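You operate a simulated robot arm through the tools that you are given. There is no shell and no other tool. Be economical: measure what you need, move in short steps, check, and stop when the job is done.

The job below is to be done with a simulated robot arm. You get a single attempt, and the scene is never put back.

## Task
Pour about 50 ml of milk on the potatoes and mash them smooth.
Fine: jug and masher go back. Set down upright: measuring jug.

The check looks at the end state, three seconds after you hand in, the way a careful person would. Anything else that was tipped, shoved, dropped, spilled or broken makes it a failure.

## Robot
A 6-joint arm with a two-finger parallel gripper, fixed in place. Base frame: the origin is at the foot of the arm, x ahead of it, y to its left, z up; the work surface is at about z = 90. Readings come in cm, rad, newtons and seconds.
With the tool pointing down near the work surface it reaches from about 14 to 84 cm from the base axis. Its first joint turns from -2.897 to 2.897 rad. Payload 3.91 kg.
The TCP is the grasp point between the finger pads, 3 cm short of the fingertips. In the tool frame z runs along the fingers and y along their closing line. The gripper opens to 11 cm. The fingers are 2 cm wide and 1 cm thick; the gripper's body (4.8 by 11.2 cm) begins 5.5 cm behind the TCP.
Orientation is that of the tool frame in the base frame, as a unit quaternion [w, x, y, z]. With the fingers straight down and closing along the base's y, the tool's x points along the base's -x, its y along +y and its z along -z.

## Interface
- The arm moves only by the tool apply_moves. Its argument "rows" is a list that holds one entry, the list of rows, each a list of 7 numbers: the shift along the base's x, y, z in cm, then the turn, a rotation vector about the base's x, y, z in degrees, then the opening in per cent of the stroke, from 0 (shut) to 100 (fully open). In form: [[[dx, dy, dz, wx, wy, wz, claw], ...]]. A call has 1 to 12 rows; each row shifts and turns the commanded pose from where the row before left it. Each row takes 0.2 s and may step no farther than 5 cm and 0.15 rad from the row before; otherwise, or with a gripper value out of range, the whole call is refused. A pose out of reach is approached as far as the arm can. The call stops where the force on the tool passes 90 N (or 10 N more than at its start, if that is more) or the arm is blocked; 0.2 s more then pass. The fingers move at their own pace (about 10.8 cm/s each) and stop on an object; they squeeze with about 33 N. The grip force told is the motor's: it shows also when the fingers shut on nothing. Time passes only in rows, and 0.2 s behind the last, so rows that do not move let the fingers close. It gives the time, the measured TCP pose, the force on the tool (base axes), the opening and the grip force at its end, in the units of the frame above (readings bear some noise), with the torque about the TCP (base axes, N m) and any sound that the robot's microphone picked up, and new pictures: "pictures" is both (left out), scene, wrist or none.
- Cameras (640 x 400 px; columns grow to the right, rows downward): "scene" is fixed at [38.66, -65.85, 169.79]; the picture's right is [0.98, -0.22, 0.00], its down [-0.17, -0.77, -0.61] and it looks along [0.13, 0.60, -0.79] (base axes); focal length 259 px, centre (320, 200). "wrist" rides on the gripper at [7.7, 0.7, -11.4] in the tool frame; the picture's right is [-0.09, 1.00, 0.00], its down [-0.80, -0.07, -0.59] and it looks along [-0.59, -0.05, 0.80] (tool axes); focal length 270 px, centre (320, 200). There is no depth. A picture from a camera that has moved, and an enlarged one, comes with that camera's place and axes in the base frame and with its lens. The place of the scene camera against the robot may be out by one fixed shift of up to 2.5 cm in any direction.
- slide_trunk(by): slides the trunk up (or, below 0, down) by that many cm; the arm rides with it, the base frame stays. It gives what a move gives, with no picture.
- zoom(camera, box): a new picture of the part [left, top, right, bottom] of that camera's present view, enlarged. No time passes.
- hand_in(): hands the job in; it is judged then, once.

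Go step by step. Nothing tells you positions but the pictures and the camera data: compare them with the known pose of the tool, close in by small moves and look again before you grip or let go. The budget is 120 turns and 200 pictures, counting those below and the enlarged ones. Unless the task says otherwise, let go and move clear before handing in, and close with one line.

The tools are called after "Emit:" as name(argument=value, ...) on one line, values as JSON. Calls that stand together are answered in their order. apply_moves: Moves the arm, as the interface text tells. Its arguments: {"type":"object","properties":{"rows":{"type":"array"},"pictures":{"type":"string","enum":["both","scene","wrist","none"]}},"required":["rows"]} The other tools are called the same way: slide_trunk (by) slides the trunk up or down; zoom (camera, box) takes an enlarged picture of a part of a camera's view; hand_in () hands the job in.

At the start:

```text
time_s: 0.0
eef_pos: [35.63, 4.01, 133.21]
tcp_rot: [0.0, 0.0, 1.0, 0.0]
force: [-0.3, 0.8, 0.2]
ft_torque: [0.0, 0.02, 0.0]
finger_gap: 10.99
gripper_force: 0.1
trunk travel left (down, up): [-45.0, 9.0]
```

scene: 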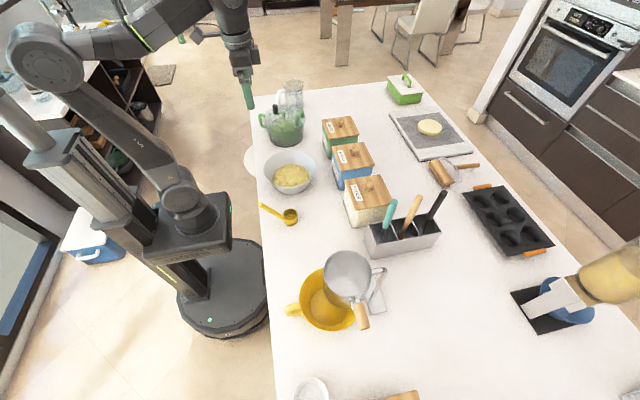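
wrist: 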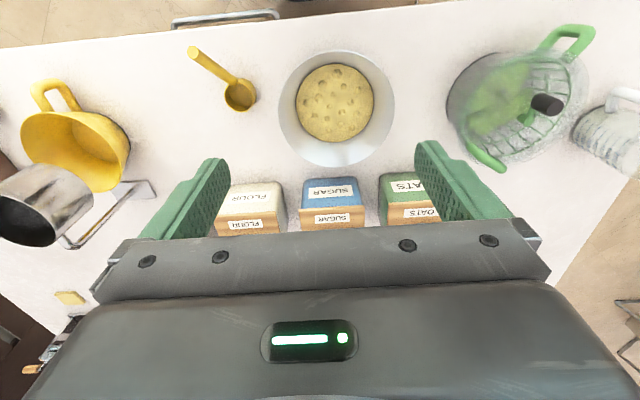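

I see a counter with a bowl of potatoes, a utensil box, jugs and canisters. I'll enlarge the views to identify the measuring jug, milk and masher.

Emit:
zoom(camera="scene", box=[240, 70, 400, 170])

Emit:
zoom(camera="scene", box=[260, 180, 460, 340])

Emit:
zoom(camera="scene", box=[380, 90, 640, 330])

Emit:
zoom(camera="scene", box=[240, 300, 560, 400])

Emit:
zoom(camera="scene", box=[240, 130, 400, 230])

```text
4.00 times, centred on (320, 120) of scene
camera zoom: at [38.66, -65.85, 169.79], right [0.98, -0.22, 0.0], down [-0.17, -0.77, -0.61], along [0.13, 0.6, -0.79], focal length 1037 px, centre (320, 520)
```

zoom: 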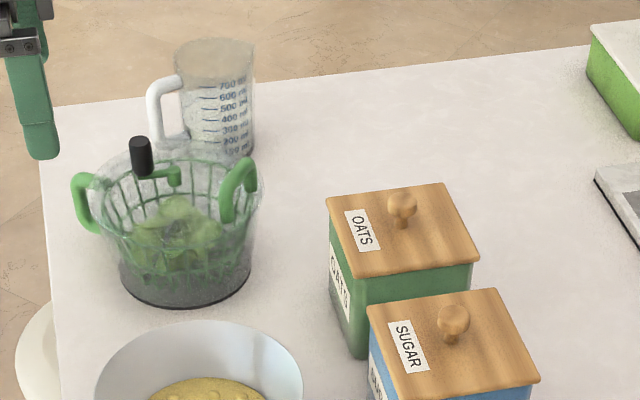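

```text
2.50 times, centred on (360, 260) of scene
camera zoom: at [38.66, -65.85, 169.79], right [0.98, -0.22, 0.0], down [-0.17, -0.77, -0.61], along [0.13, 0.6, -0.79], focal length 648 px, centre (220, 50)
```

zoom: 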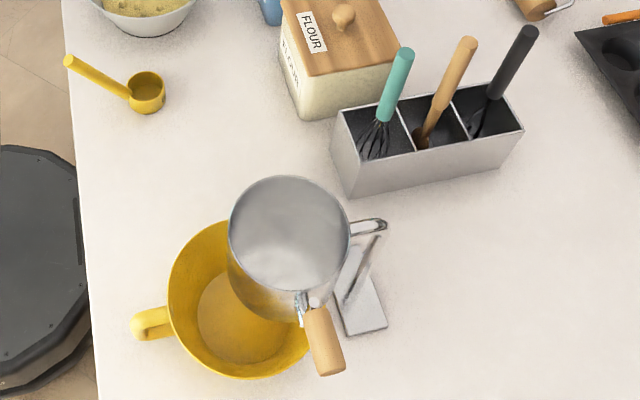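

```text
1.67 times, centred on (510, 210) of scene
camera zoom: at [38.66, -65.85, 169.79], right [0.98, -0.22, 0.0], down [-0.17, -0.77, -0.61], along [0.13, 0.6, -0.79], focal length 432 px, centre (3, 183)
```

zoom: 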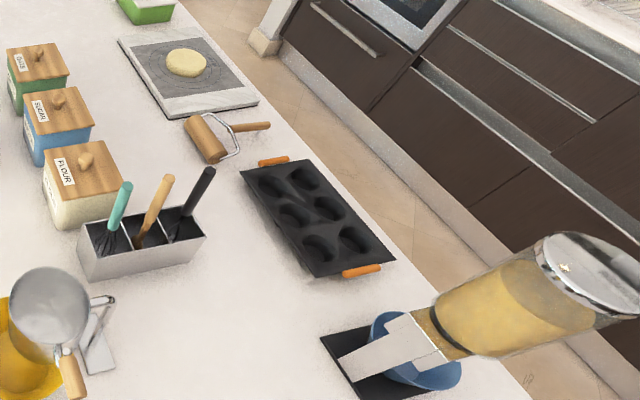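

```text
2.00 times, centred on (400, 350) of scene
camera zoom: at [38.66, -65.85, 169.79], right [0.98, -0.22, 0.0], down [-0.17, -0.77, -0.61], along [0.13, 0.6, -0.79], focal length 518 px, centre (160, -100)
```

zoom: 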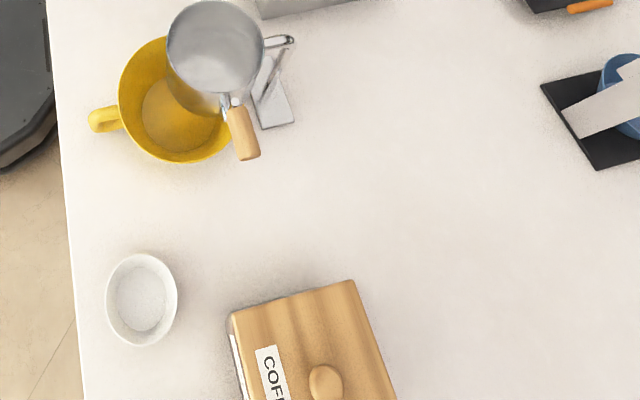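

```text
4.00 times, centred on (320, 180) of scene
camera zoom: at [38.66, -65.85, 169.79], right [0.98, -0.22, 0.0], down [-0.17, -0.77, -0.61], along [0.13, 0.6, -0.79], focal length 1037 px, centre (320, 280)
```

zoom: 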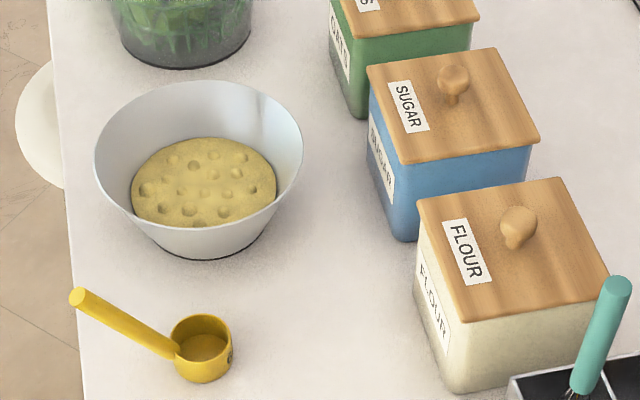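

The lidless measuring jug sits at roughly (51, 60), the potato bowl at (43, 6), and a utensil holder at about (74, -31). I'll swing the wrist camera over the holder to find the masher.

Emit:
apply_moves(rows=[[[1.5, -4, 0, 0, 0, 0, 100], [1.5, -4, 0, 0, 0, 0, 100], [1.5, -4, 0, 0, 0, 0, 100], [1.5, -4, 0, 0, 0, 0, 100], [1.5, -4, 0, 0, 0, 0, 100], [1.5, -4, 0, 0, 0, 0, 100], [1.5, -4, 0, 0, 0, 0, 100], [0, 0, 0, 0, 0, 0, 100]]], pictures="wrist")

```text
time_s: 1.8
eef_pos: [46.03, -24.02, 133.12]
tcp_rot: [0.0, -0.001, 1.0, 0.0]
force: [-0.1, -0.7, -0.5]
ft_torque: [0.0, 0.02, -0.05]
finger_gap: 11.03
gripper_force: 0.1
trunk travel left (down, up): [-45.0, 9.0]
camera wrist: at [38.41, -23.26, 144.53], right [0.09, 1.0, 0.0], down [0.8, -0.07, 0.59], along [0.59, -0.05, -0.8], focal length 270 px, centre (320, 200)
```

wrist: 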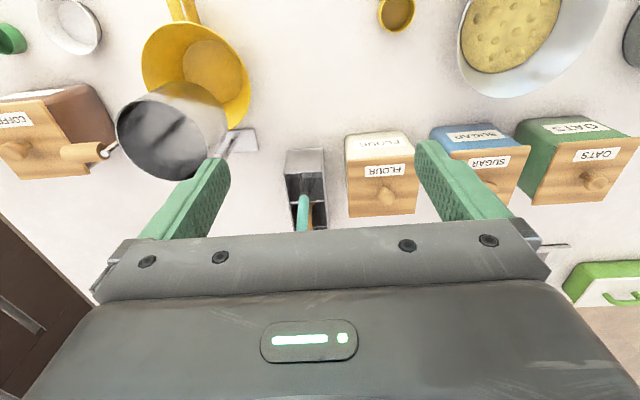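

The holder starts at about x=64, y=-28 and extends away from the arm. I'll move further out at this height to look straight down into it.

Emit:
apply_moves(rows=[[[4, -1, 0, 0, 0, 0, 100], [4, -1, 0, 0, 0, 0, 100], [4, -1, 0, 0, 0, 0, 100], [4, -1, 0, 0, 0, 0, 100], [4, -1, 0, 0, 0, 0, 100], [0, 0, 0, 0, 0, 0, 100]]], pictures="both")

```text
time_s: 3.2
eef_pos: [62.35, -27.18, 127.41]
tcp_rot: [0.001, 0.001, 1.0, -0.001]
force: [-0.2, 0.5, 0.4]
ft_torque: [0.0, 0.02, -0.03]
finger_gap: 11.02
gripper_force: 0.0
out of reach, approached as far as the arm can: row 2, 3, 4, 5
trunk travel left (down, up): [-45.0, 9.0]
camera wrist: at [54.68, -26.32, 138.86], right [0.09, 1.0, 0.0], down [0.8, -0.07, 0.6], along [0.6, -0.05, -0.8], focal length 270 px, centre (320, 200)
```

scene: 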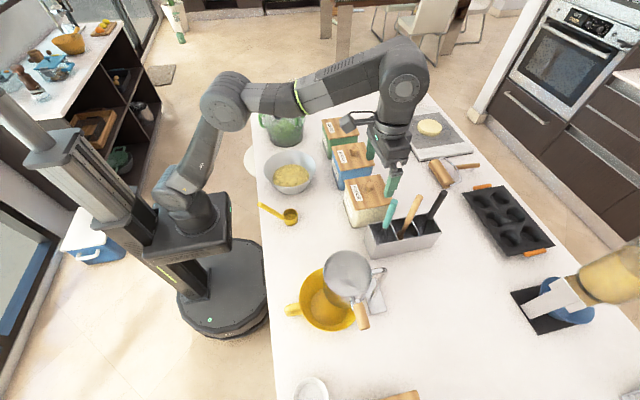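
wrist: 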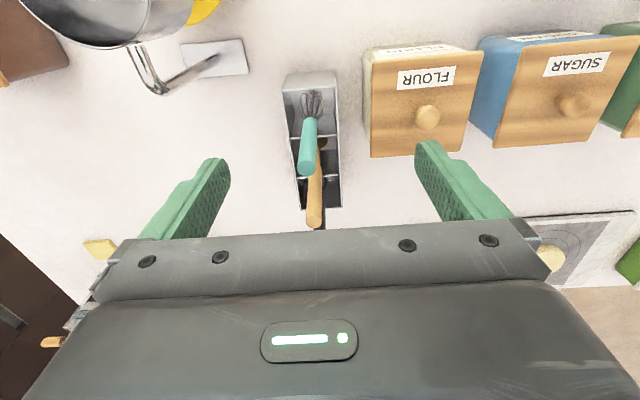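

The reach shrinks with height here. I'll raise the trunk and check what the metal item and the items on the side table are.

Emit:
slide_trunk(by=9)

Emit:
zoom(camera="scene", box=[0, 0, 200, 125])

Emit:
zoom(camera="scene", box=[340, 170, 460, 260])

Emit:
zoom(camera="scene", box=[300, 230, 400, 340])

```text
time_s: 4.5
eef_pos: [62.28, -27.16, 136.29]
tcp_rot: [0.002, 0.001, 1.0, -0.001]
force: [-0.5, -0.4, -0.2]
ft_torque: [-0.03, -0.03, 0.03]
finger_gap: 11.02
gripper_force: 0.0
trunk travel left (down, up): [-54.0, 0.0]
```

```text
3.20 times, centred on (100, 62) of scene
camera zoom: at [38.66, -65.85, 169.79], right [0.98, -0.22, 0.0], down [-0.17, -0.77, -0.61], along [0.13, 0.6, -0.79], focal length 830 px, centre (1024, 640)
```

zoom: 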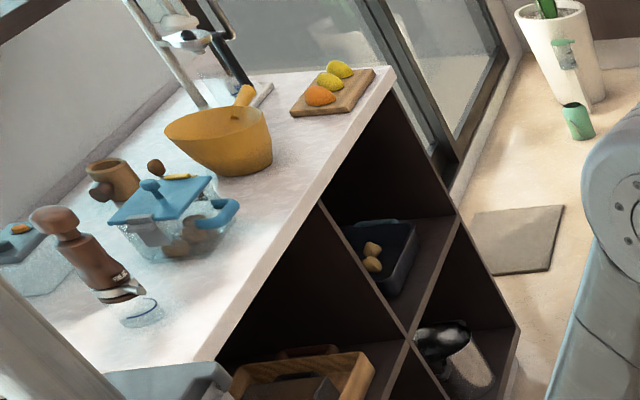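

```text
4.44 times, centred on (400, 215) of scene
camera zoom: at [38.66, -65.85, 169.79], right [0.98, -0.22, 0.0], down [-0.17, -0.77, -0.61], along [0.13, 0.6, -0.79], focal length 1152 px, centre (-36, 133)
```

zoom: 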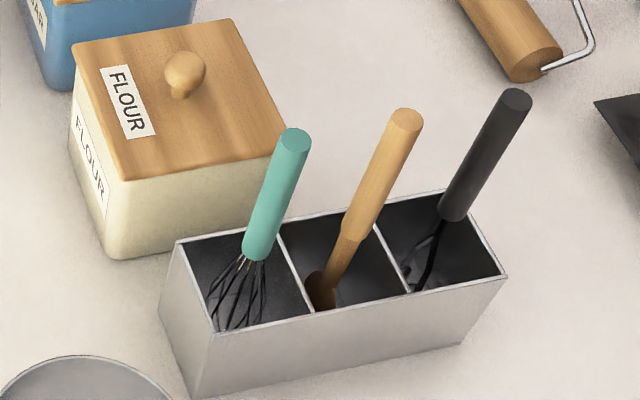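

```text
3.64 times, centred on (350, 285) of scene
camera zoom: at [38.66, -65.85, 169.79], right [0.98, -0.22, 0.0], down [-0.17, -0.77, -0.61], along [0.13, 0.6, -0.79], focal length 943 px, centre (211, -109)
```

zoom: 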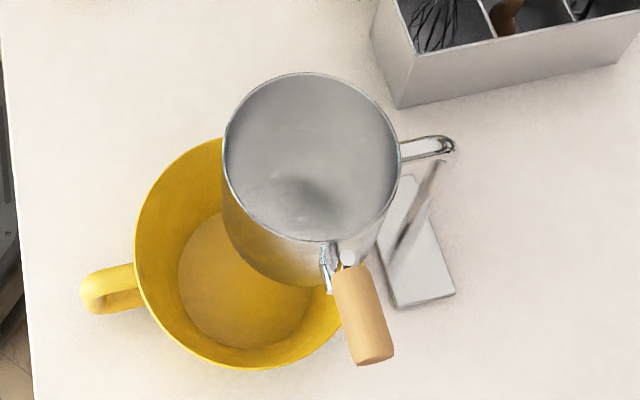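

The black handle in the far compartment, with a split wire neck, is taken to be the masher. The jug comes first, so I'm swinging over toward it at safe height.

Emit:
apply_moves(rows=[[[-2.1, 4.4, 0, 0, 0, 0, 100], [-2.1, 4.4, 0, 0, 0, 0, 100], [-2.1, 4.4, 0, 0, 0, 0, 100], [-2.1, 4.4, 0, 0, 0, 0, 100], [-2.1, 4.4, 0, 0, 0, 0, 100], [-2.1, 4.4, 0, 0, 0, 0, 100], [-2.1, 4.4, 0, 0, 0, 0, 100], [-2.1, 4.4, 0, 0, 0, 0, 100], [-2.1, 4.4, 0, 0, 0, 0, 100], [-2.1, 4.4, 0, 0, 0, 0, 100], [-2.1, 4.4, 0, 0, 0, 0, 100], [-2.1, 4.4, 0, 0, 0, 0, 100]]], pictures="wrist")

Emit:
apply_moves(rows=[[[-2, 4, 0, 0, 0, 0, 100], [-2, 4, 0, 0, 0, 0, 100], [-2, 4, 0, 0, 0, 0, 100], [-2, 4, 0, 0, -8, 0, 100], [-2, 4, -2, 0, -8, 0, 100], [0, 4, -2, 0, -8, 0, 100], [0, 4, -2, 0, -8, 0, 100], [0, 3, -2, 0, -8, 0, 100], [0, 0, -2, 0, -8, 0, 100], [0, 0, -2, 0, -8, 0, 100], [0, 0, 0, 0, 0, 0, 100]]], pictures="both")

```text
time_s: 7.0
eef_pos: [37.0, 25.77, 136.38]
tcp_rot: [0.002, 0.001, 1.0, -0.002]
force: [0.4, -0.3, -0.2]
ft_torque: [-0.01, 0.0, 0.01]
finger_gap: 10.99
gripper_force: 0.0
trunk travel left (down, up): [-54.0, 0.0]
camera wrist: at [29.35, 26.59, 147.84], right [0.09, 1.0, 0.0], down [0.8, -0.07, 0.6], along [0.59, -0.06, -0.8], focal length 270 px, centre (320, 200)
```

wrist: 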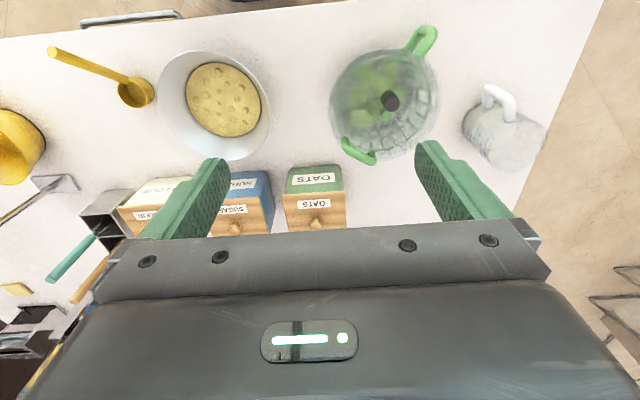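

```text
time_s: 9.4
eef_pos: [27.16, 56.56, 124.37]
tcp_rot: [0.471, 0.001, 0.882, 0.0]
force: [0.1, -0.1, -0.7]
ft_torque: [0.02, -0.01, -0.01]
finger_gap: 10.98
gripper_force: 0.1
trunk travel left (down, up): [-54.0, 0.0]
camera wrist: at [13.43, 57.41, 124.41], right [0.05, 1.0, 0.07], down [-0.05, -0.07, 1.0], along [1.0, -0.05, 0.05], focal length 270 px, centre (320, 200)
```

scene: 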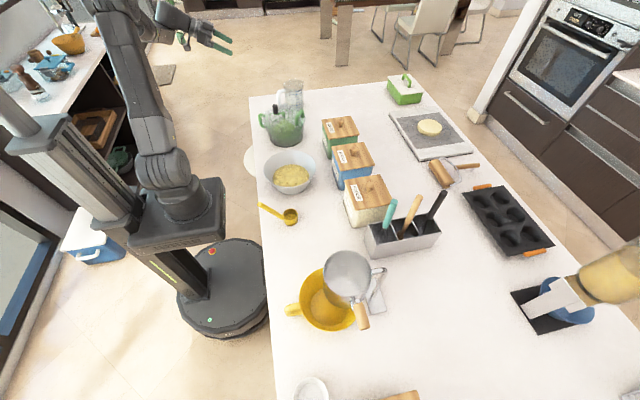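
wrist: 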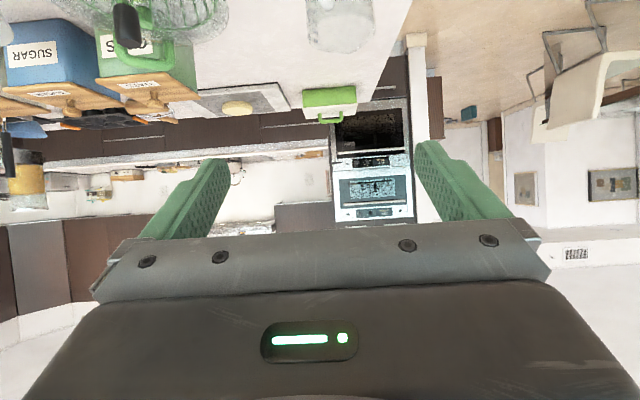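

The jug is near (52, 60) with its handle pointing toward the arm. I'll come down so the wrist camera views it from the side.

Emit:
apply_moves(rows=[[[0, 0, -4, 0, 0, 0, 100], [0, 0, -4, 0, 0, 0, 100], [0, 0, -4, 0, 0, 0, 100], [0, 0, -4, 0, 0, 0, 100], [0, 0, -2, 0, 0, 0, 100], [0, 0, 0, 0, 0, 0, 100]]], pictures="wrist")

Emit:
zoom(camera="wrist", box=[200, 0, 460, 170])

```text
time_s: 10.8
eef_pos: [27.2, 56.6, 106.35]
tcp_rot: [0.471, 0.001, 0.882, -0.001]
force: [-0.4, 0.0, -1.2]
ft_torque: [-0.01, 0.01, -0.02]
finger_gap: 11.01
gripper_force: 0.1
trunk travel left (down, up): [-54.0, 0.0]
camera wrist: at [13.46, 57.55, 106.36], right [0.05, 1.0, 0.07], down [-0.05, -0.07, 1.0], along [1.0, -0.05, 0.04], focal length 270 px, centre (320, 200)
```

wrist: 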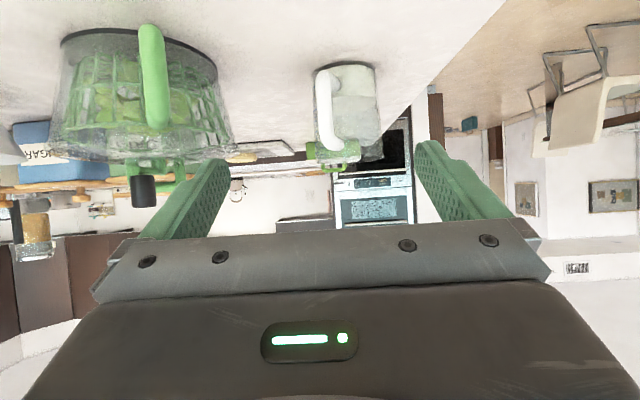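

```text
2.35 times, centred on (330, 85) of wrist
camera zoom: at [13.46, 57.55, 106.36], right [0.05, 1.0, 0.07], down [-0.05, -0.07, 1.0], along [1.0, -0.05, 0.04], focal length 636 px, centre (296, 471)
```

zoom: 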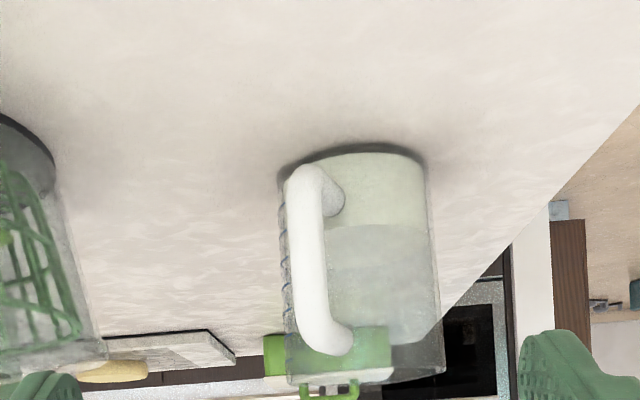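

The jug is inverted in this view: about 12.5 cm tall, milk roughly 4–4.5 cm deep, and its handle bar at about (46.5, 57.4), z 94–100. I'll yaw ~25° to face the handle and close in.

Emit:
apply_moves(rows=[[[2, -1, -2, 0, 0, 8, 60], [2, -1, -2, 0, 0, 8, 60], [2, -1, -2, 0, 0, 8, 60], [2, -1, -1, 0, 0, 0, 60], [0, 0, 0, 0, 0, 0, 60]]], pictures="wrist")

Emit:
zoom(camera="wrist", box=[200, 0, 460, 170])

```text
time_s: 12.1
eef_pos: [35.18, 52.6, 99.44]
tcp_rot: [0.46, -0.183, 0.863, 0.097]
force: [0.4, -0.7, -0.7]
ft_torque: [-0.01, -0.01, 0.01]
finger_gap: 6.59
gripper_force: 0.1
trunk travel left (down, up): [-54.0, 0.0]
camera wrist: at [22.37, 47.76, 99.33], right [-0.36, 0.93, 0.07], down [-0.01, -0.08, 1.0], along [0.93, 0.36, 0.04], focal length 270 px, centre (320, 200)
```

wrist: 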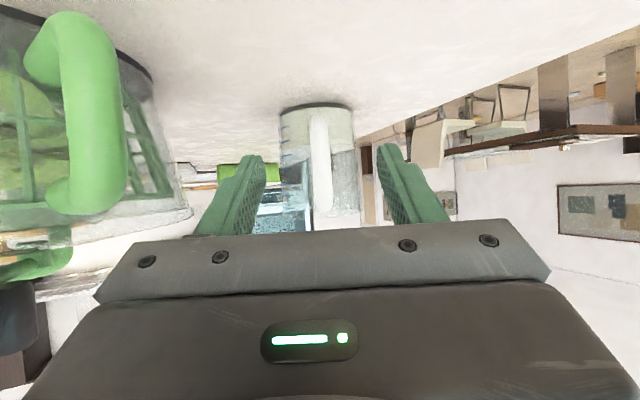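

```text
2.35 times, centred on (330, 85) of wrist
camera zoom: at [22.37, 47.76, 99.33], right [-0.36, 0.93, 0.07], down [-0.01, -0.08, 1.0], along [0.93, 0.36, 0.04], focal length 636 px, centre (296, 471)
```

zoom: 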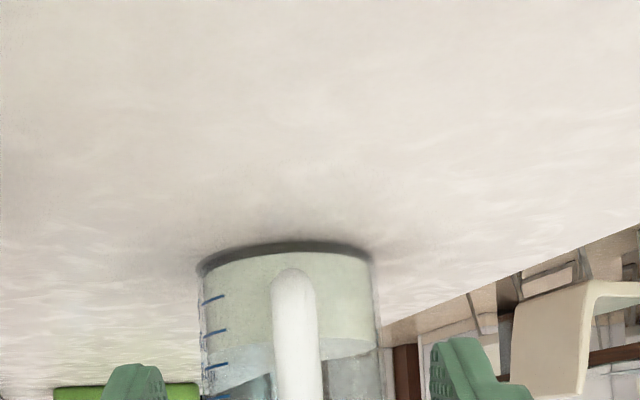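

The gripper now faces the handle squarely, and the milk sits near the 240 ml tick. I'll advance part way and check.

Emit:
apply_moves(rows=[[[2.3, 1.02, -0.7, 0, 0, 0, 45], [2.3, 1.02, -0.7, 0, 0, 0, 45], [2.3, 1.02, -0.6, 0, 0, 0, 45], [0, 0, 0, 0, 0, 0, 45]]], pictures="both")

Emit:
zoom(camera="scene", box=[230, 60, 350, 140])

```text
time_s: 13.1
eef_pos: [42.12, 55.66, 97.29]
tcp_rot: [0.461, -0.183, 0.863, 0.097]
force: [-0.3, 0.5, 0.1]
ft_torque: [0.03, 0.0, 0.01]
finger_gap: 4.95
gripper_force: 0.1
trunk travel left (down, up): [-54.0, 0.0]
camera wrist: at [29.27, 50.83, 97.37], right [-0.36, 0.93, 0.07], down [-0.02, -0.08, 1.0], along [0.93, 0.36, 0.04], focal length 270 px, centre (320, 200)
```

scene: 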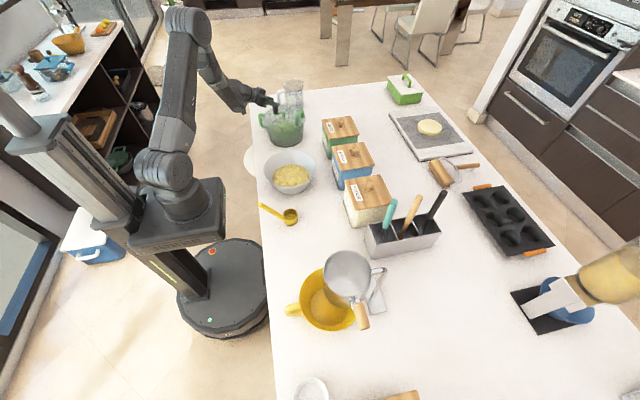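
wrist: 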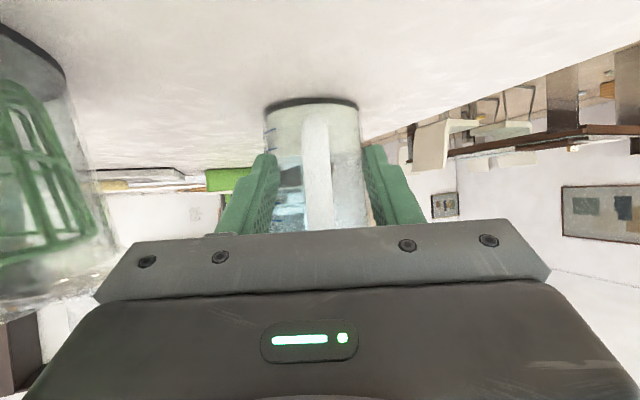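

```text
5.00 times, centred on (290, 100) of scene
camera zoom: at [38.66, -65.85, 169.79], right [0.98, -0.22, 0.0], down [-0.17, -0.77, -0.61], along [0.13, 0.6, -0.79], focal length 1296 px, centre (470, 700)
```

zoom: 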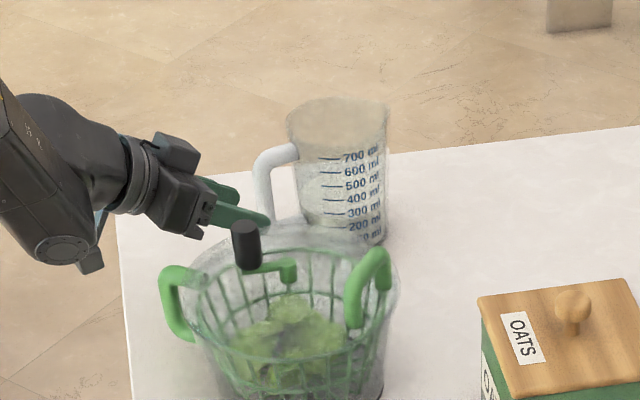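

The bar is centred between the fingers and about 5 cm ahead of the TCP. Advancing slowly so the fingers straddle it.

Emit:
apply_moves(rows=[[[1.5, 0.67, 0, 0, 0, 0, 45], [1.5, 0.67, 0, 0, 0, 0, 45], [1.1, 0.5, -0.3, 0, 0, 0, 45], [0, 0, 0, 0, 0, 0, 45]]], pictures="wrist")

Emit:
zoom(camera="scene", box=[250, 70, 330, 120])

Emit:
zoom(camera="wrist", box=[220, 70, 420, 240])

```text
time_s: 14.1
eef_pos: [46.12, 57.65, 97.04]
tcp_rot: [0.461, -0.183, 0.863, 0.098]
force: [-0.3, 0.3, 0.0]
ft_torque: [0.0, 0.05, -0.01]
finger_gap: 4.95
gripper_force: 0.2
trunk travel left (down, up): [-54.0, 0.0]
camera wrist: at [33.33, 52.7, 97.08], right [-0.36, 0.93, 0.07], down [-0.02, -0.08, 1.0], along [0.93, 0.36, 0.04], focal length 270 px, centre (320, 200)
```

wrist: 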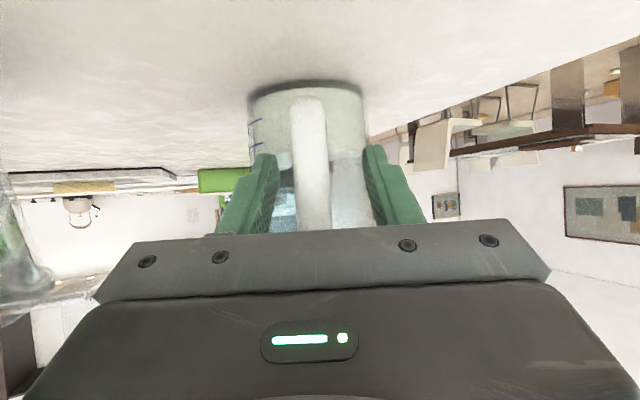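

```text
8.00 times, centred on (290, 95) of scene
camera zoom: at [38.66, -65.85, 169.79], right [0.98, -0.22, 0.0], down [-0.17, -0.77, -0.61], along [0.13, 0.6, -0.79], focal length 2074 px, centre (560, 1040)
```

zoom: 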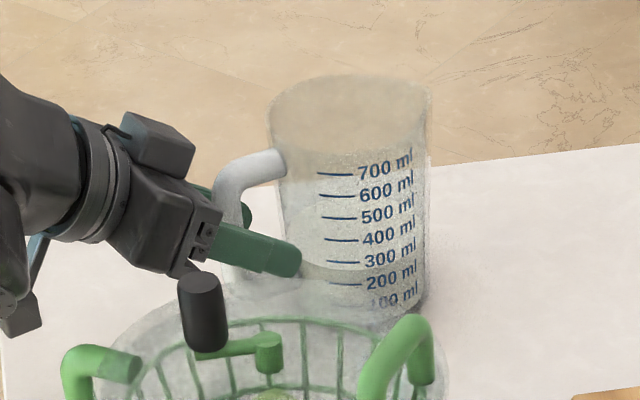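

```text
2.35 times, centred on (320, 155) of wrist
camera zoom: at [33.33, 52.7, 97.08], right [-0.36, 0.93, 0.07], down [-0.02, -0.08, 1.0], along [0.93, 0.36, 0.04], focal length 636 px, centre (320, 306)
```

zoom: 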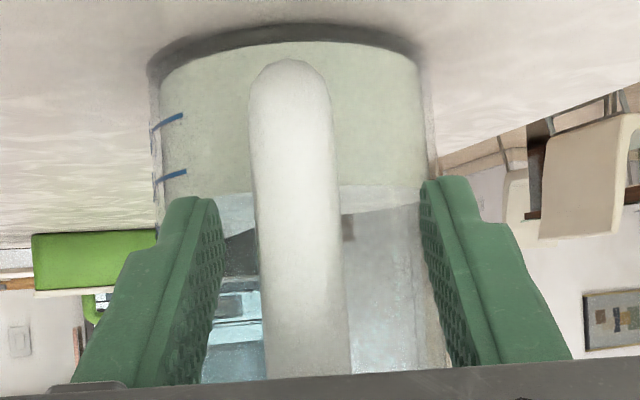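

The fingers straddle the bar, which sits about 0.4 cm off centre. I'll nudge sideways and close.

Emit:
apply_moves(rows=[[[0.15, -0.4, 0, 0, 0, 0, 45], [0, 0, 0, 0, 0, 0, 20], [0, 0, 0, 0, 0, 0, 10], [0, 0, 0, 0, 0, 0, 0], [0, 0, 0, 0, 0, 0, 0], [0, 0, 0, 0, 0, 0, 0]]], pictures="wrist")

Emit:
zoom(camera="scene", box=[250, 70, 330, 120])

```text
time_s: 15.4
eef_pos: [46.24, 57.09, 97.02]
tcp_rot: [0.461, -0.183, 0.863, 0.098]
force: [0.6, 0.7, 0.9]
ft_torque: [0.05, -0.04, -0.01]
finger_gap: 1.72
gripper_force: 32.9
trunk travel left (down, up): [-54.0, 0.0]
camera wrist: at [33.49, 52.32, 97.07], right [-0.36, 0.93, 0.07], down [-0.02, -0.08, 1.0], along [0.93, 0.36, 0.04], focal length 270 px, centre (320, 200)
```

wrist: 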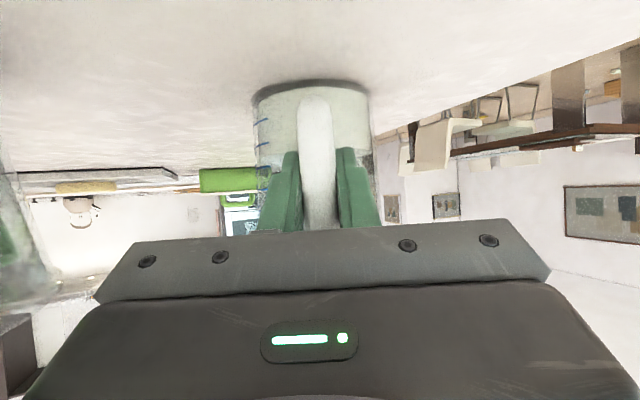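

```text
8.00 times, centred on (290, 95) of scene
camera zoom: at [38.66, -65.85, 169.79], right [0.98, -0.22, 0.0], down [-0.17, -0.77, -0.61], along [0.13, 0.6, -0.79], focal length 2074 px, centre (560, 1040)
```

zoom: 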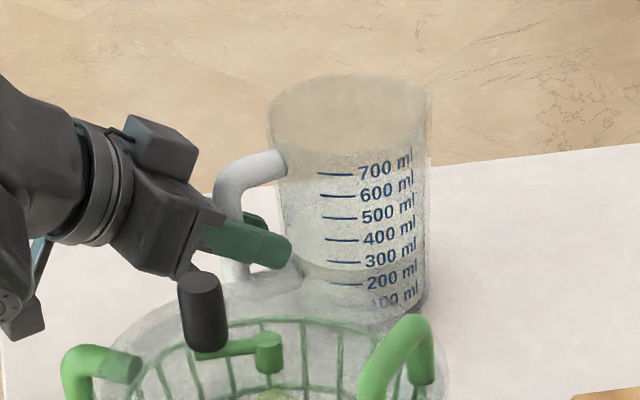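

The handle is gripped (1.7 cm gap, 33 N) at TCP (46.24, 57.09, 97.02). I'll lift a little and check for slip.

Emit:
apply_moves(rows=[[[0, 0, 1, 0, 0, 0, 0], [0, 0, 1.5, 0, 0, 0, 0], [0, 0, 1.5, 0, 0, 0, 0], [0, 0, 0, 0, 0, 0, 0]]], pictures="wrist")

Emit:
zoom(camera="scene", box=[250, 70, 330, 120])

```text
time_s: 16.4
eef_pos: [46.33, 57.19, 101.05]
tcp_rot: [0.461, -0.183, 0.863, 0.097]
force: [-1.0, -0.8, 0.5]
ft_torque: [0.07, 0.19, 0.06]
finger_gap: 1.75
gripper_force: 33.1
trunk travel left (down, up): [-54.0, 0.0]
camera wrist: at [33.5, 52.37, 101.12], right [-0.36, 0.93, 0.07], down [-0.02, -0.08, 1.0], along [0.93, 0.36, 0.04], focal length 270 px, centre (320, 200)
```

wrist: 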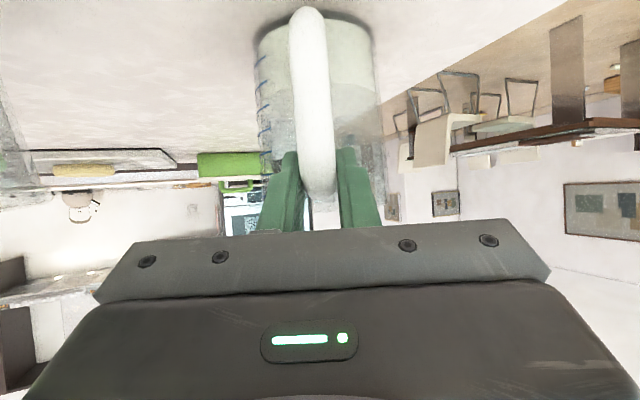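

```text
8.00 times, centred on (290, 95) of scene
camera zoom: at [38.66, -65.85, 169.79], right [0.98, -0.22, 0.0], down [-0.17, -0.77, -0.61], along [0.13, 0.6, -0.79], focal length 2074 px, centre (560, 1040)
```

zoom: 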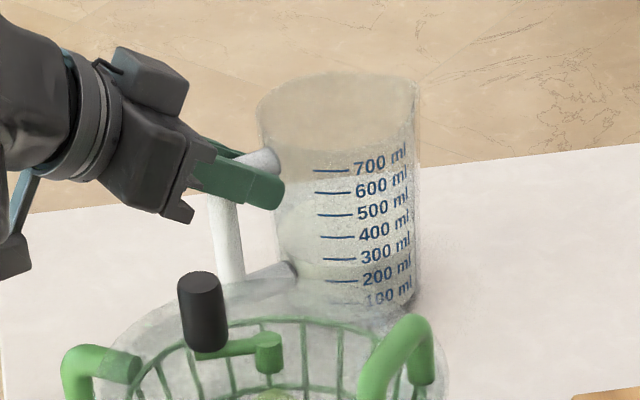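

The pads slid up the smooth bar instead of lifting the jug, which still stands on the counter. I'll do a tiny lift to read how much friction the grip provides.

Emit:
apply_moves(rows=[[[0, 0, 0.4, 0, 0, 0, 0]]], pictures="none")

Emit:
apply_moves(rows=[[[0, 0, 0.4, 0, 0, 0, 0]]], pictures="wrist")

Emit:
zoom(camera="scene", box=[250, 70, 330, 120])

```text
time_s: 16.9
eef_pos: [46.36, 57.17, 101.44]
tcp_rot: [0.46, -0.182, 0.864, 0.097]
force: [-0.1, -0.8, -3.7]
ft_torque: [-0.13, 0.21, -0.02]
finger_gap: 1.79
gripper_force: 32.5
trunk travel left (down, up): [-54.0, 0.0]
```

```text
time_s: 17.2
eef_pos: [46.38, 57.11, 101.72]
tcp_rot: [0.461, -0.184, 0.863, 0.097]
force: [0.0, 0.9, -3.6]
ft_torque: [-0.05, 0.22, -0.01]
finger_gap: 1.76
gripper_force: 32.7
trunk travel left (down, up): [-54.0, 0.0]
camera wrist: at [33.54, 52.35, 101.84], right [-0.36, 0.93, 0.07], down [-0.02, -0.08, 1.0], along [0.93, 0.36, 0.04], focal length 270 px, centre (320, 200)
```

wrist: 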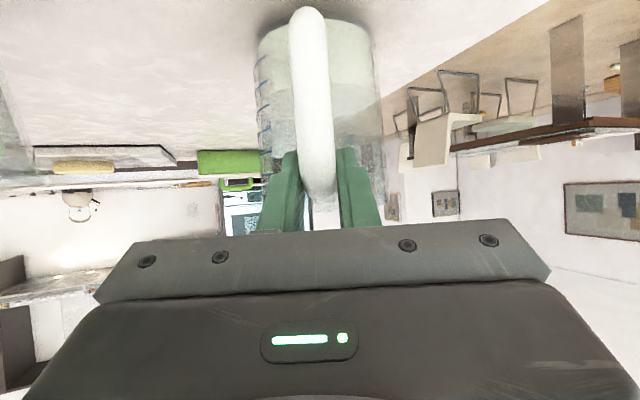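

```text
8.00 times, centred on (290, 95) of scene
camera zoom: at [38.66, -65.85, 169.79], right [0.98, -0.22, 0.0], down [-0.17, -0.77, -0.61], along [0.13, 0.6, -0.79], focal length 2074 px, centre (560, 1040)
```

zoom: 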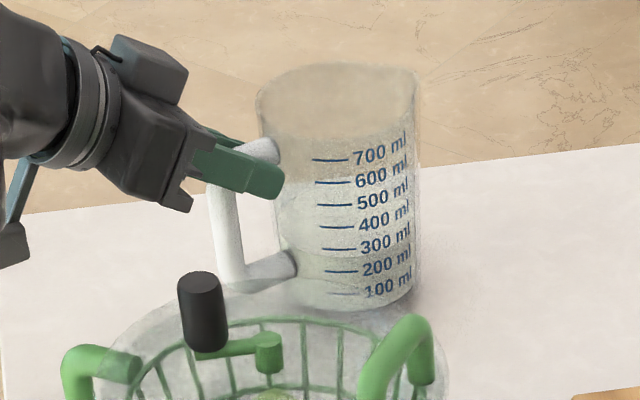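

Now the grip holds at the top corner of the handle: the jug has risen 0.7 cm and its weight reads about 3.7 N. I'll lift further, slowly.

Emit:
apply_moves(rows=[[[0, 0, 0.6, 0, 0, 0, 0], [0, 0, 0.8, 0, 0, 0, 0], [0, 0, 0.8, 0, 0, 0, 0], [0, 0, 0.8, 0, 0, 0, 0], [0, 0, 0.8, 0, 0, 0, 0], [0, 0, 0.8, 0, 0, 0, 0], [0, 0, 0, 0, 0, 0, 0]]], pictures="wrist")

Emit:
zoom(camera="scene", box=[250, 70, 330, 120])

```text
time_s: 18.9
eef_pos: [46.26, 57.17, 106.38]
tcp_rot: [0.461, -0.182, 0.863, 0.097]
force: [-0.2, 0.7, -4.0]
ft_torque: [-0.12, 0.24, 0.0]
finger_gap: 1.76
gripper_force: 32.8
trunk travel left (down, up): [-54.0, 0.0]
camera wrist: at [33.5, 52.37, 106.48], right [-0.36, 0.93, 0.07], down [-0.02, -0.08, 1.0], along [0.93, 0.36, 0.04], focal length 270 px, centre (320, 200)
```

wrist: 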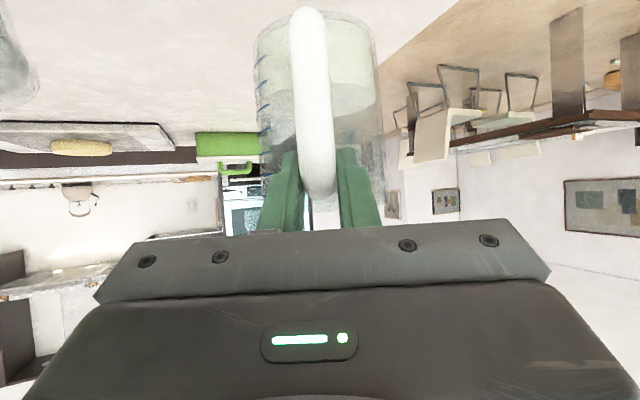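

```text
8.00 times, centred on (290, 95) of scene
camera zoom: at [38.66, -65.85, 169.79], right [0.98, -0.22, 0.0], down [-0.17, -0.77, -0.61], along [0.13, 0.6, -0.79], focal length 2074 px, centre (560, 1040)
```

zoom: 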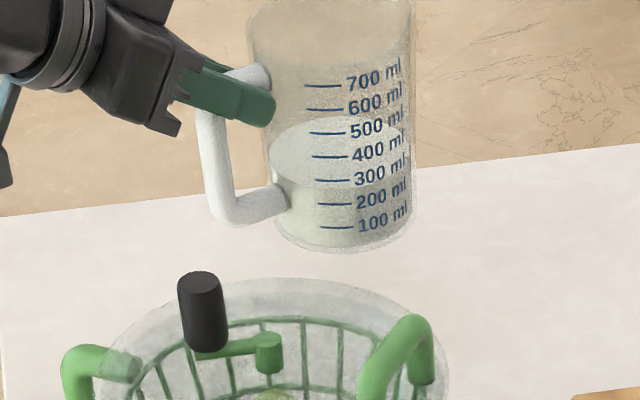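

Secure: no further slip, weight about 3.9 N. I'll raise it well clear of the salad spinner and carry it toward the bowl smoothly.

Emit:
apply_moves(rows=[[[0, 0, 1, 0, 0, 0, 0], [0, 0, 2, 0, 0, 0, 0], [0, 0, 2.5, 0, 0, 0, 0], [0, 0, 2.5, 0, 0, 0, 0], [0, 0, 2.5, 0, 0, 0, 0], [0, 0, 2.5, 0, 0, 0, 0], [0, 0, 2.5, 0, 0, 0, 0], [0, 0, 2.5, 0, 0, 0, 0], [0, 0, 2.5, 0, 0, 0, 0], [0, 0, 2, 0, 0, 0, 0], [0, 0, 1, 0, 0, 0, 0], [0, 0, 0, 0, 0, 0, 0]]], pictures="none")

Emit:
apply_moves(rows=[[[-0.2, -1, 0, 0, 0, 0, 0], [-0.4, -2, 0, 0, 0, 0, 0], [-0.6, -3, 0, 0, 0, 0, 0], [-0.6, -3, 0, 0, 0, 0, 0], [-0.6, -3, 0, 0, 0, 0, 0], [-0.6, -3, 0, 0, 0, 0, 0], [-0.6, -3, 0, 0, 0, 0, 0], [-0.6, -3, 0, 0, 0, 0, 0], [-0.6, -3, 0, 0, 0, 0, 0], [-0.6, -3, 0, 0, 0, 0, 0], [-0.6, -3, 0, 0, 0, 0, 0], [-0.6, -3, 0, 0, 0, 0, 0]]], pictures="scene")

```text
time_s: 21.4
eef_pos: [46.43, 57.2, 129.97]
tcp_rot: [0.46, -0.183, 0.863, 0.097]
force: [-0.4, 0.2, -4.9]
ft_torque: [-0.1, 0.22, 0.02]
finger_gap: 1.76
gripper_force: 33.5
trunk travel left (down, up): [-54.0, 0.0]
```

```text
time_s: 24.1
eef_pos: [39.64, 24.11, 130.03]
tcp_rot: [0.462, -0.182, 0.863, 0.097]
force: [0.8, -1.0, -3.2]
ft_torque: [-0.08, 0.19, -0.02]
finger_gap: 1.74
gripper_force: 32.2
trunk travel left (down, up): [-54.0, 0.0]
```

scene: 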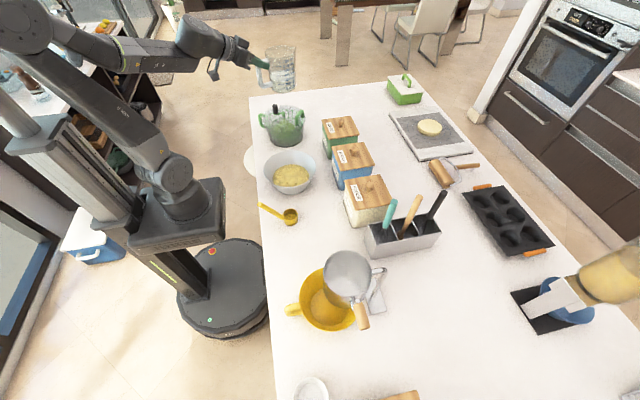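

Carrying on to the bowl, stopping with the TCP just behind its centre line, then descending to pouring height.

Emit:
apply_moves(rows=[[[-0.3, -3, 0, 0, 0, 0, 0], [-0.3, -3, 0, 0, 0, 0, 0], [-0.3, -3, 0, 0, 0, 0, 0], [-0.3, -3, 0, 0, 0, 0, 0], [-0.3, -3, 0, 0, 0, 0, 0], [-0.3, -2.5, -1, 0, 0, 0, 0], [-0.3, -2, -2, 0, 0, 0, 0], [-0.2, -1.2, -2.5, 0, 0, 0, 0], [0, 0, -2.5, 0, 0, 0, 0], [0, 0, -1.5, 0, 0, 0, 0], [0, 0, -0.5, 0, 0, 0, 0], [0, 0, 0, 0, 0, 0, 0]]], pictures="both")

Emit:
zoom(camera="scene", box=[230, 100, 350, 200])

```text
time_s: 25.9
eef_pos: [35.77, 9.29, 124.66]
tcp_rot: [0.461, -0.265, 0.835, 0.142]
force: [-0.3, 0.3, -3.5]
ft_torque: [-0.13, 0.17, 0.02]
finger_gap: 1.78
gripper_force: 32.9
trunk travel left (down, up): [-54.0, 0.0]
stopped in row 9: the arm was blocked; the commanded pose is now the measured one
camera wrist: at [24.19, 2.14, 124.34], right [-0.53, 0.84, 0.07], down [-0.02, -0.1, 1.0], along [0.85, 0.53, 0.07], focal length 270 px, centre (320, 200)
```

scene: 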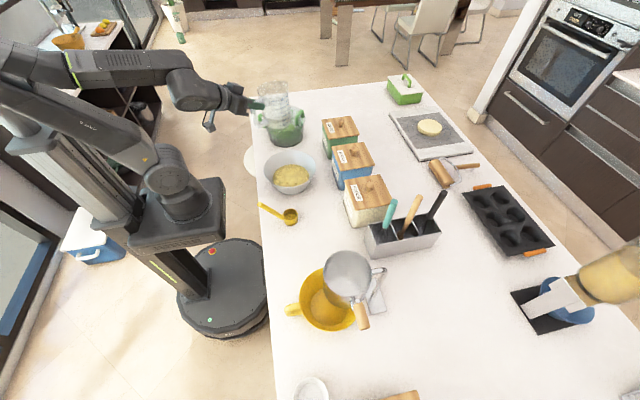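
wrist: 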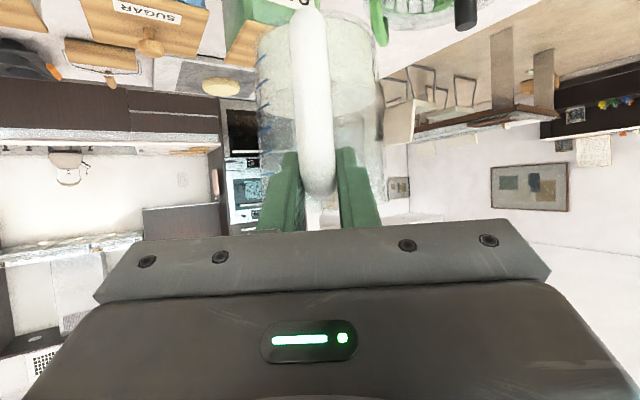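

```text
4.00 times, centred on (290, 150) of scene
camera zoom: at [38.66, -65.85, 169.79], right [0.98, -0.22, 0.0], down [-0.17, -0.77, -0.61], along [0.13, 0.6, -0.79], focal length 1037 px, centre (440, 400)
```

zoom: 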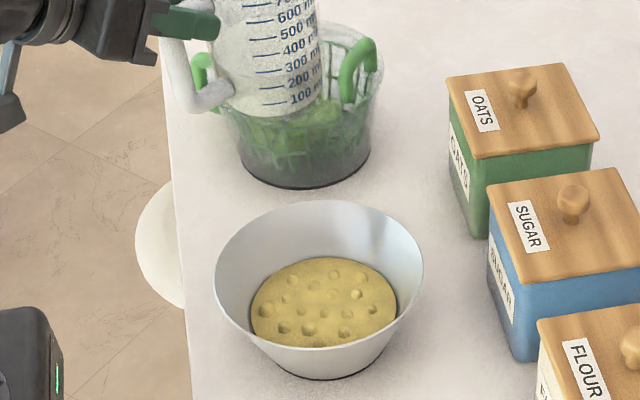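

The arm was blocked (the tilted tool is too close in at this radius). Tilting the jug partly forward, safely below the pour angle, will swing the wrist outward, so I'll back off up and tilt 36°.

Emit:
apply_moves(rows=[[[0.5, 0.5, 2, 0, 0, 0, 0], [0.5, 0, 1, -3.2, 5.1, 0, 0], [0, 0, 0, -3.2, 5.1, 0, 0], [0, 0, 0, -3.2, 5.1, 0, 0], [0, 0, 0, -3.2, 5.1, 0, 0], [0, 0, 0, -3.2, 5.1, 0, 0], [0, 0, 0, -3.2, 5.1, 0, 0], [0, 0, 0, 0, 0, 0, 0]]], pictures="both")

Emit:
zoom(camera="scene", box=[230, 70, 350, 170])

```text
time_s: 27.8
eef_pos: [36.75, 9.83, 127.76]
tcp_rot: [0.176, -0.29, 0.938, 0.066]
force: [-0.8, 0.1, -3.9]
ft_torque: [-0.02, 0.05, 0.0]
finger_gap: 1.75
gripper_force: 33.5
trunk travel left (down, up): [-54.0, 0.0]
camera wrist: at [27.22, 3.92, 135.6], right [-0.5, 0.87, 0.06], down [0.48, 0.22, 0.85], along [0.72, 0.45, -0.53], focal length 270 px, centre (320, 200)
```

scene: 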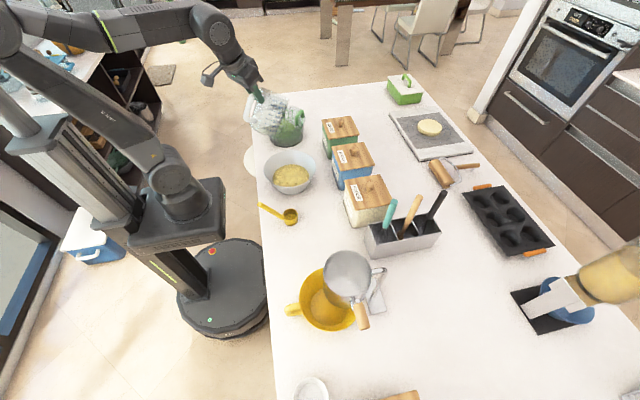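
wrist: 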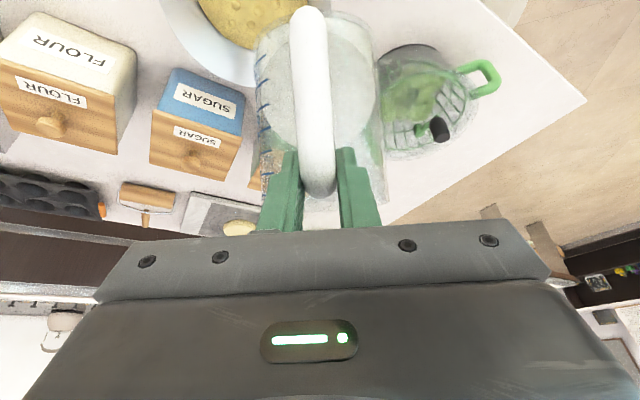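

```text
4.00 times, centred on (290, 120) of scene
camera zoom: at [38.66, -65.85, 169.79], right [0.98, -0.22, 0.0], down [-0.17, -0.77, -0.61], along [0.13, 0.6, -0.79], focal length 1037 px, centre (440, 520)
```

zoom: 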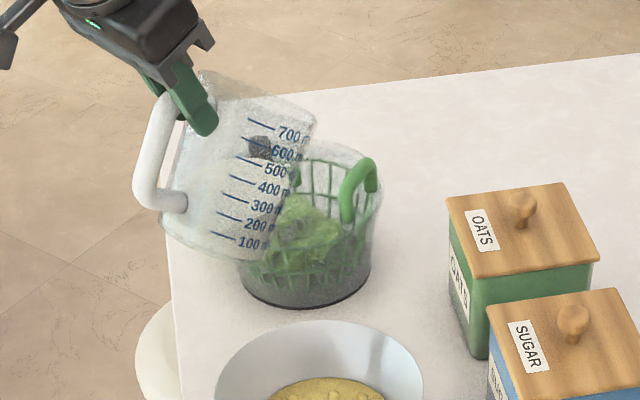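

The jug tilts rigidly with the tool and nothing has spilled. I'll bring its lip over the bowl (centre about (42.7, 6.3), rim z about 100) and lower to TCP z 118.

Emit:
apply_moves(rows=[[[0, -1.5, -1, 0, 0, 0, 0], [-0.1, -2, -2, 0, 0, 0, 0], [-0.2, -2, -2, 0, 0, 0, 0], [-0.2, -1.5, -2, 0, 0, 0, 0], [0, -0.5, -2, 0, 0, 0, 0], [0, 0, -0.8, 0, 0, 0, 0], [0, 0, 0, 0, 0, 0, 0]]], pictures="both")

Emit:
zoom(camera="scene", box=[230, 110, 350, 210])

```text
time_s: 29.4
eef_pos: [36.34, 2.37, 117.93]
tcp_rot: [0.176, -0.291, 0.938, 0.067]
force: [0.0, -1.3, -4.3]
ft_torque: [0.0, 0.05, 0.01]
finger_gap: 1.75
gripper_force: 32.8
trunk travel left (down, up): [-54.0, 0.0]
camera wrist: at [26.77, -3.52, 125.78], right [-0.5, 0.87, 0.06], down [0.48, 0.22, 0.85], along [0.72, 0.45, -0.53], focal length 270 px, centre (320, 200)
```

scene: 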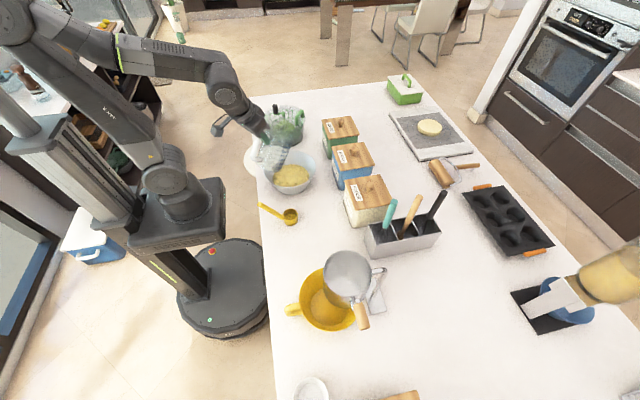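
wrist: 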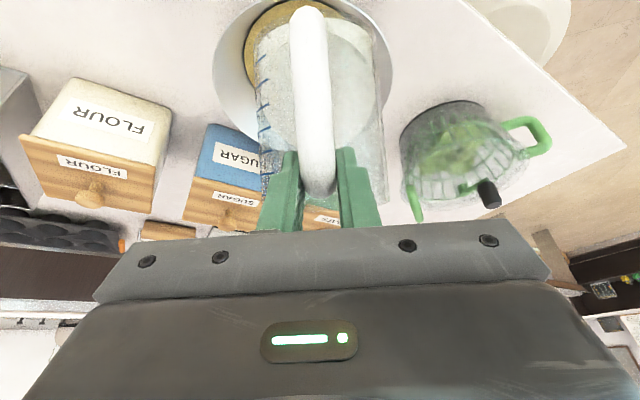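

```text
4.00 times, centred on (290, 160) of scene
camera zoom: at [38.66, -65.85, 169.79], right [0.98, -0.22, 0.0], down [-0.17, -0.77, -0.61], along [0.13, 0.6, -0.79], focal length 1037 px, centre (440, 360)
```

zoom: 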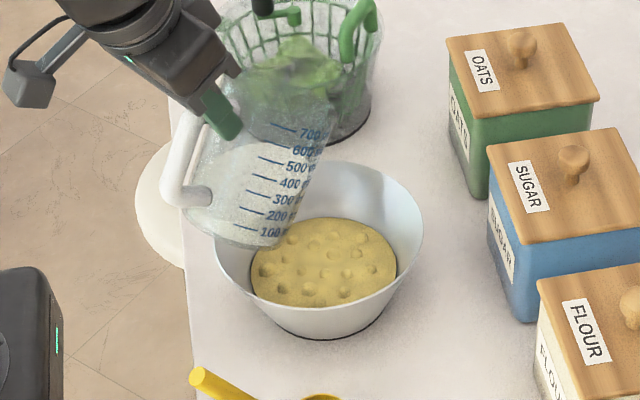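

Lip is over the bowl. I'll tilt on to about 52° and look before approaching the pour point.

Emit:
apply_moves(rows=[[[0, 0, 0, -2.1, 3.4, 0, 0], [0, 0, 0, -2.1, 3.4, 0, 0], [0, 0, 0, -2.1, 3.4, 0, 0], [0, 0, 0, -2.1, 3.4, 0, 0], [0, 0, 0, 0, 0, 0, 0], [0, 0, 0, 0, 0, 0, 0]]], pictures="none")

Emit:
zoom(camera="scene", box=[230, 110, 350, 210])

Emit:
zoom(camera="wrist", box=[180, 0, 480, 240])

```text
time_s: 30.8
eef_pos: [36.41, 2.37, 117.92]
tcp_rot: [0.042, -0.293, 0.955, 0.033]
force: [-0.8, -0.5, -3.6]
ft_torque: [-0.01, -0.02, -0.01]
finger_gap: 1.73
gripper_force: 33.0
trunk travel left (down, up): [-54.0, 0.0]
```

```text
4.00 times, centred on (290, 160) of scene
camera zoom: at [38.66, -65.85, 169.79], right [0.98, -0.22, 0.0], down [-0.17, -0.77, -0.61], along [0.13, 0.6, -0.79], focal length 1037 px, centre (440, 360)
```

zoom: 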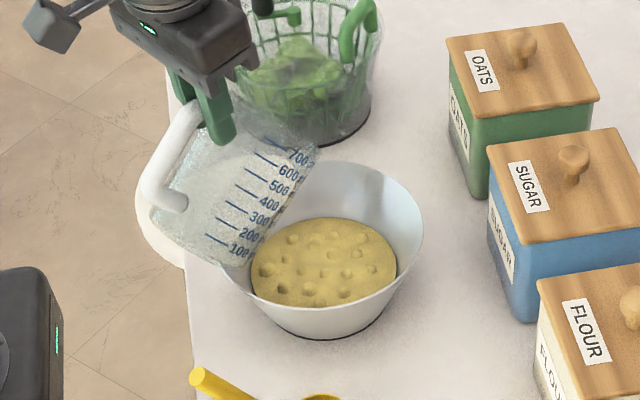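

```text
1.67 times, centred on (330, 120) of wrist
camera zoom: at [28.95, -2.22, 128.63], right [-0.49, 0.87, 0.04], down [0.66, 0.34, 0.67], along [0.57, 0.35, -0.74], focal length 450 px, centre (303, 333)
```

zoom: 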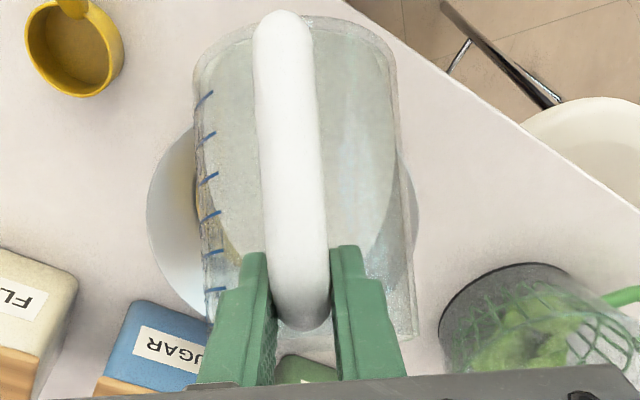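

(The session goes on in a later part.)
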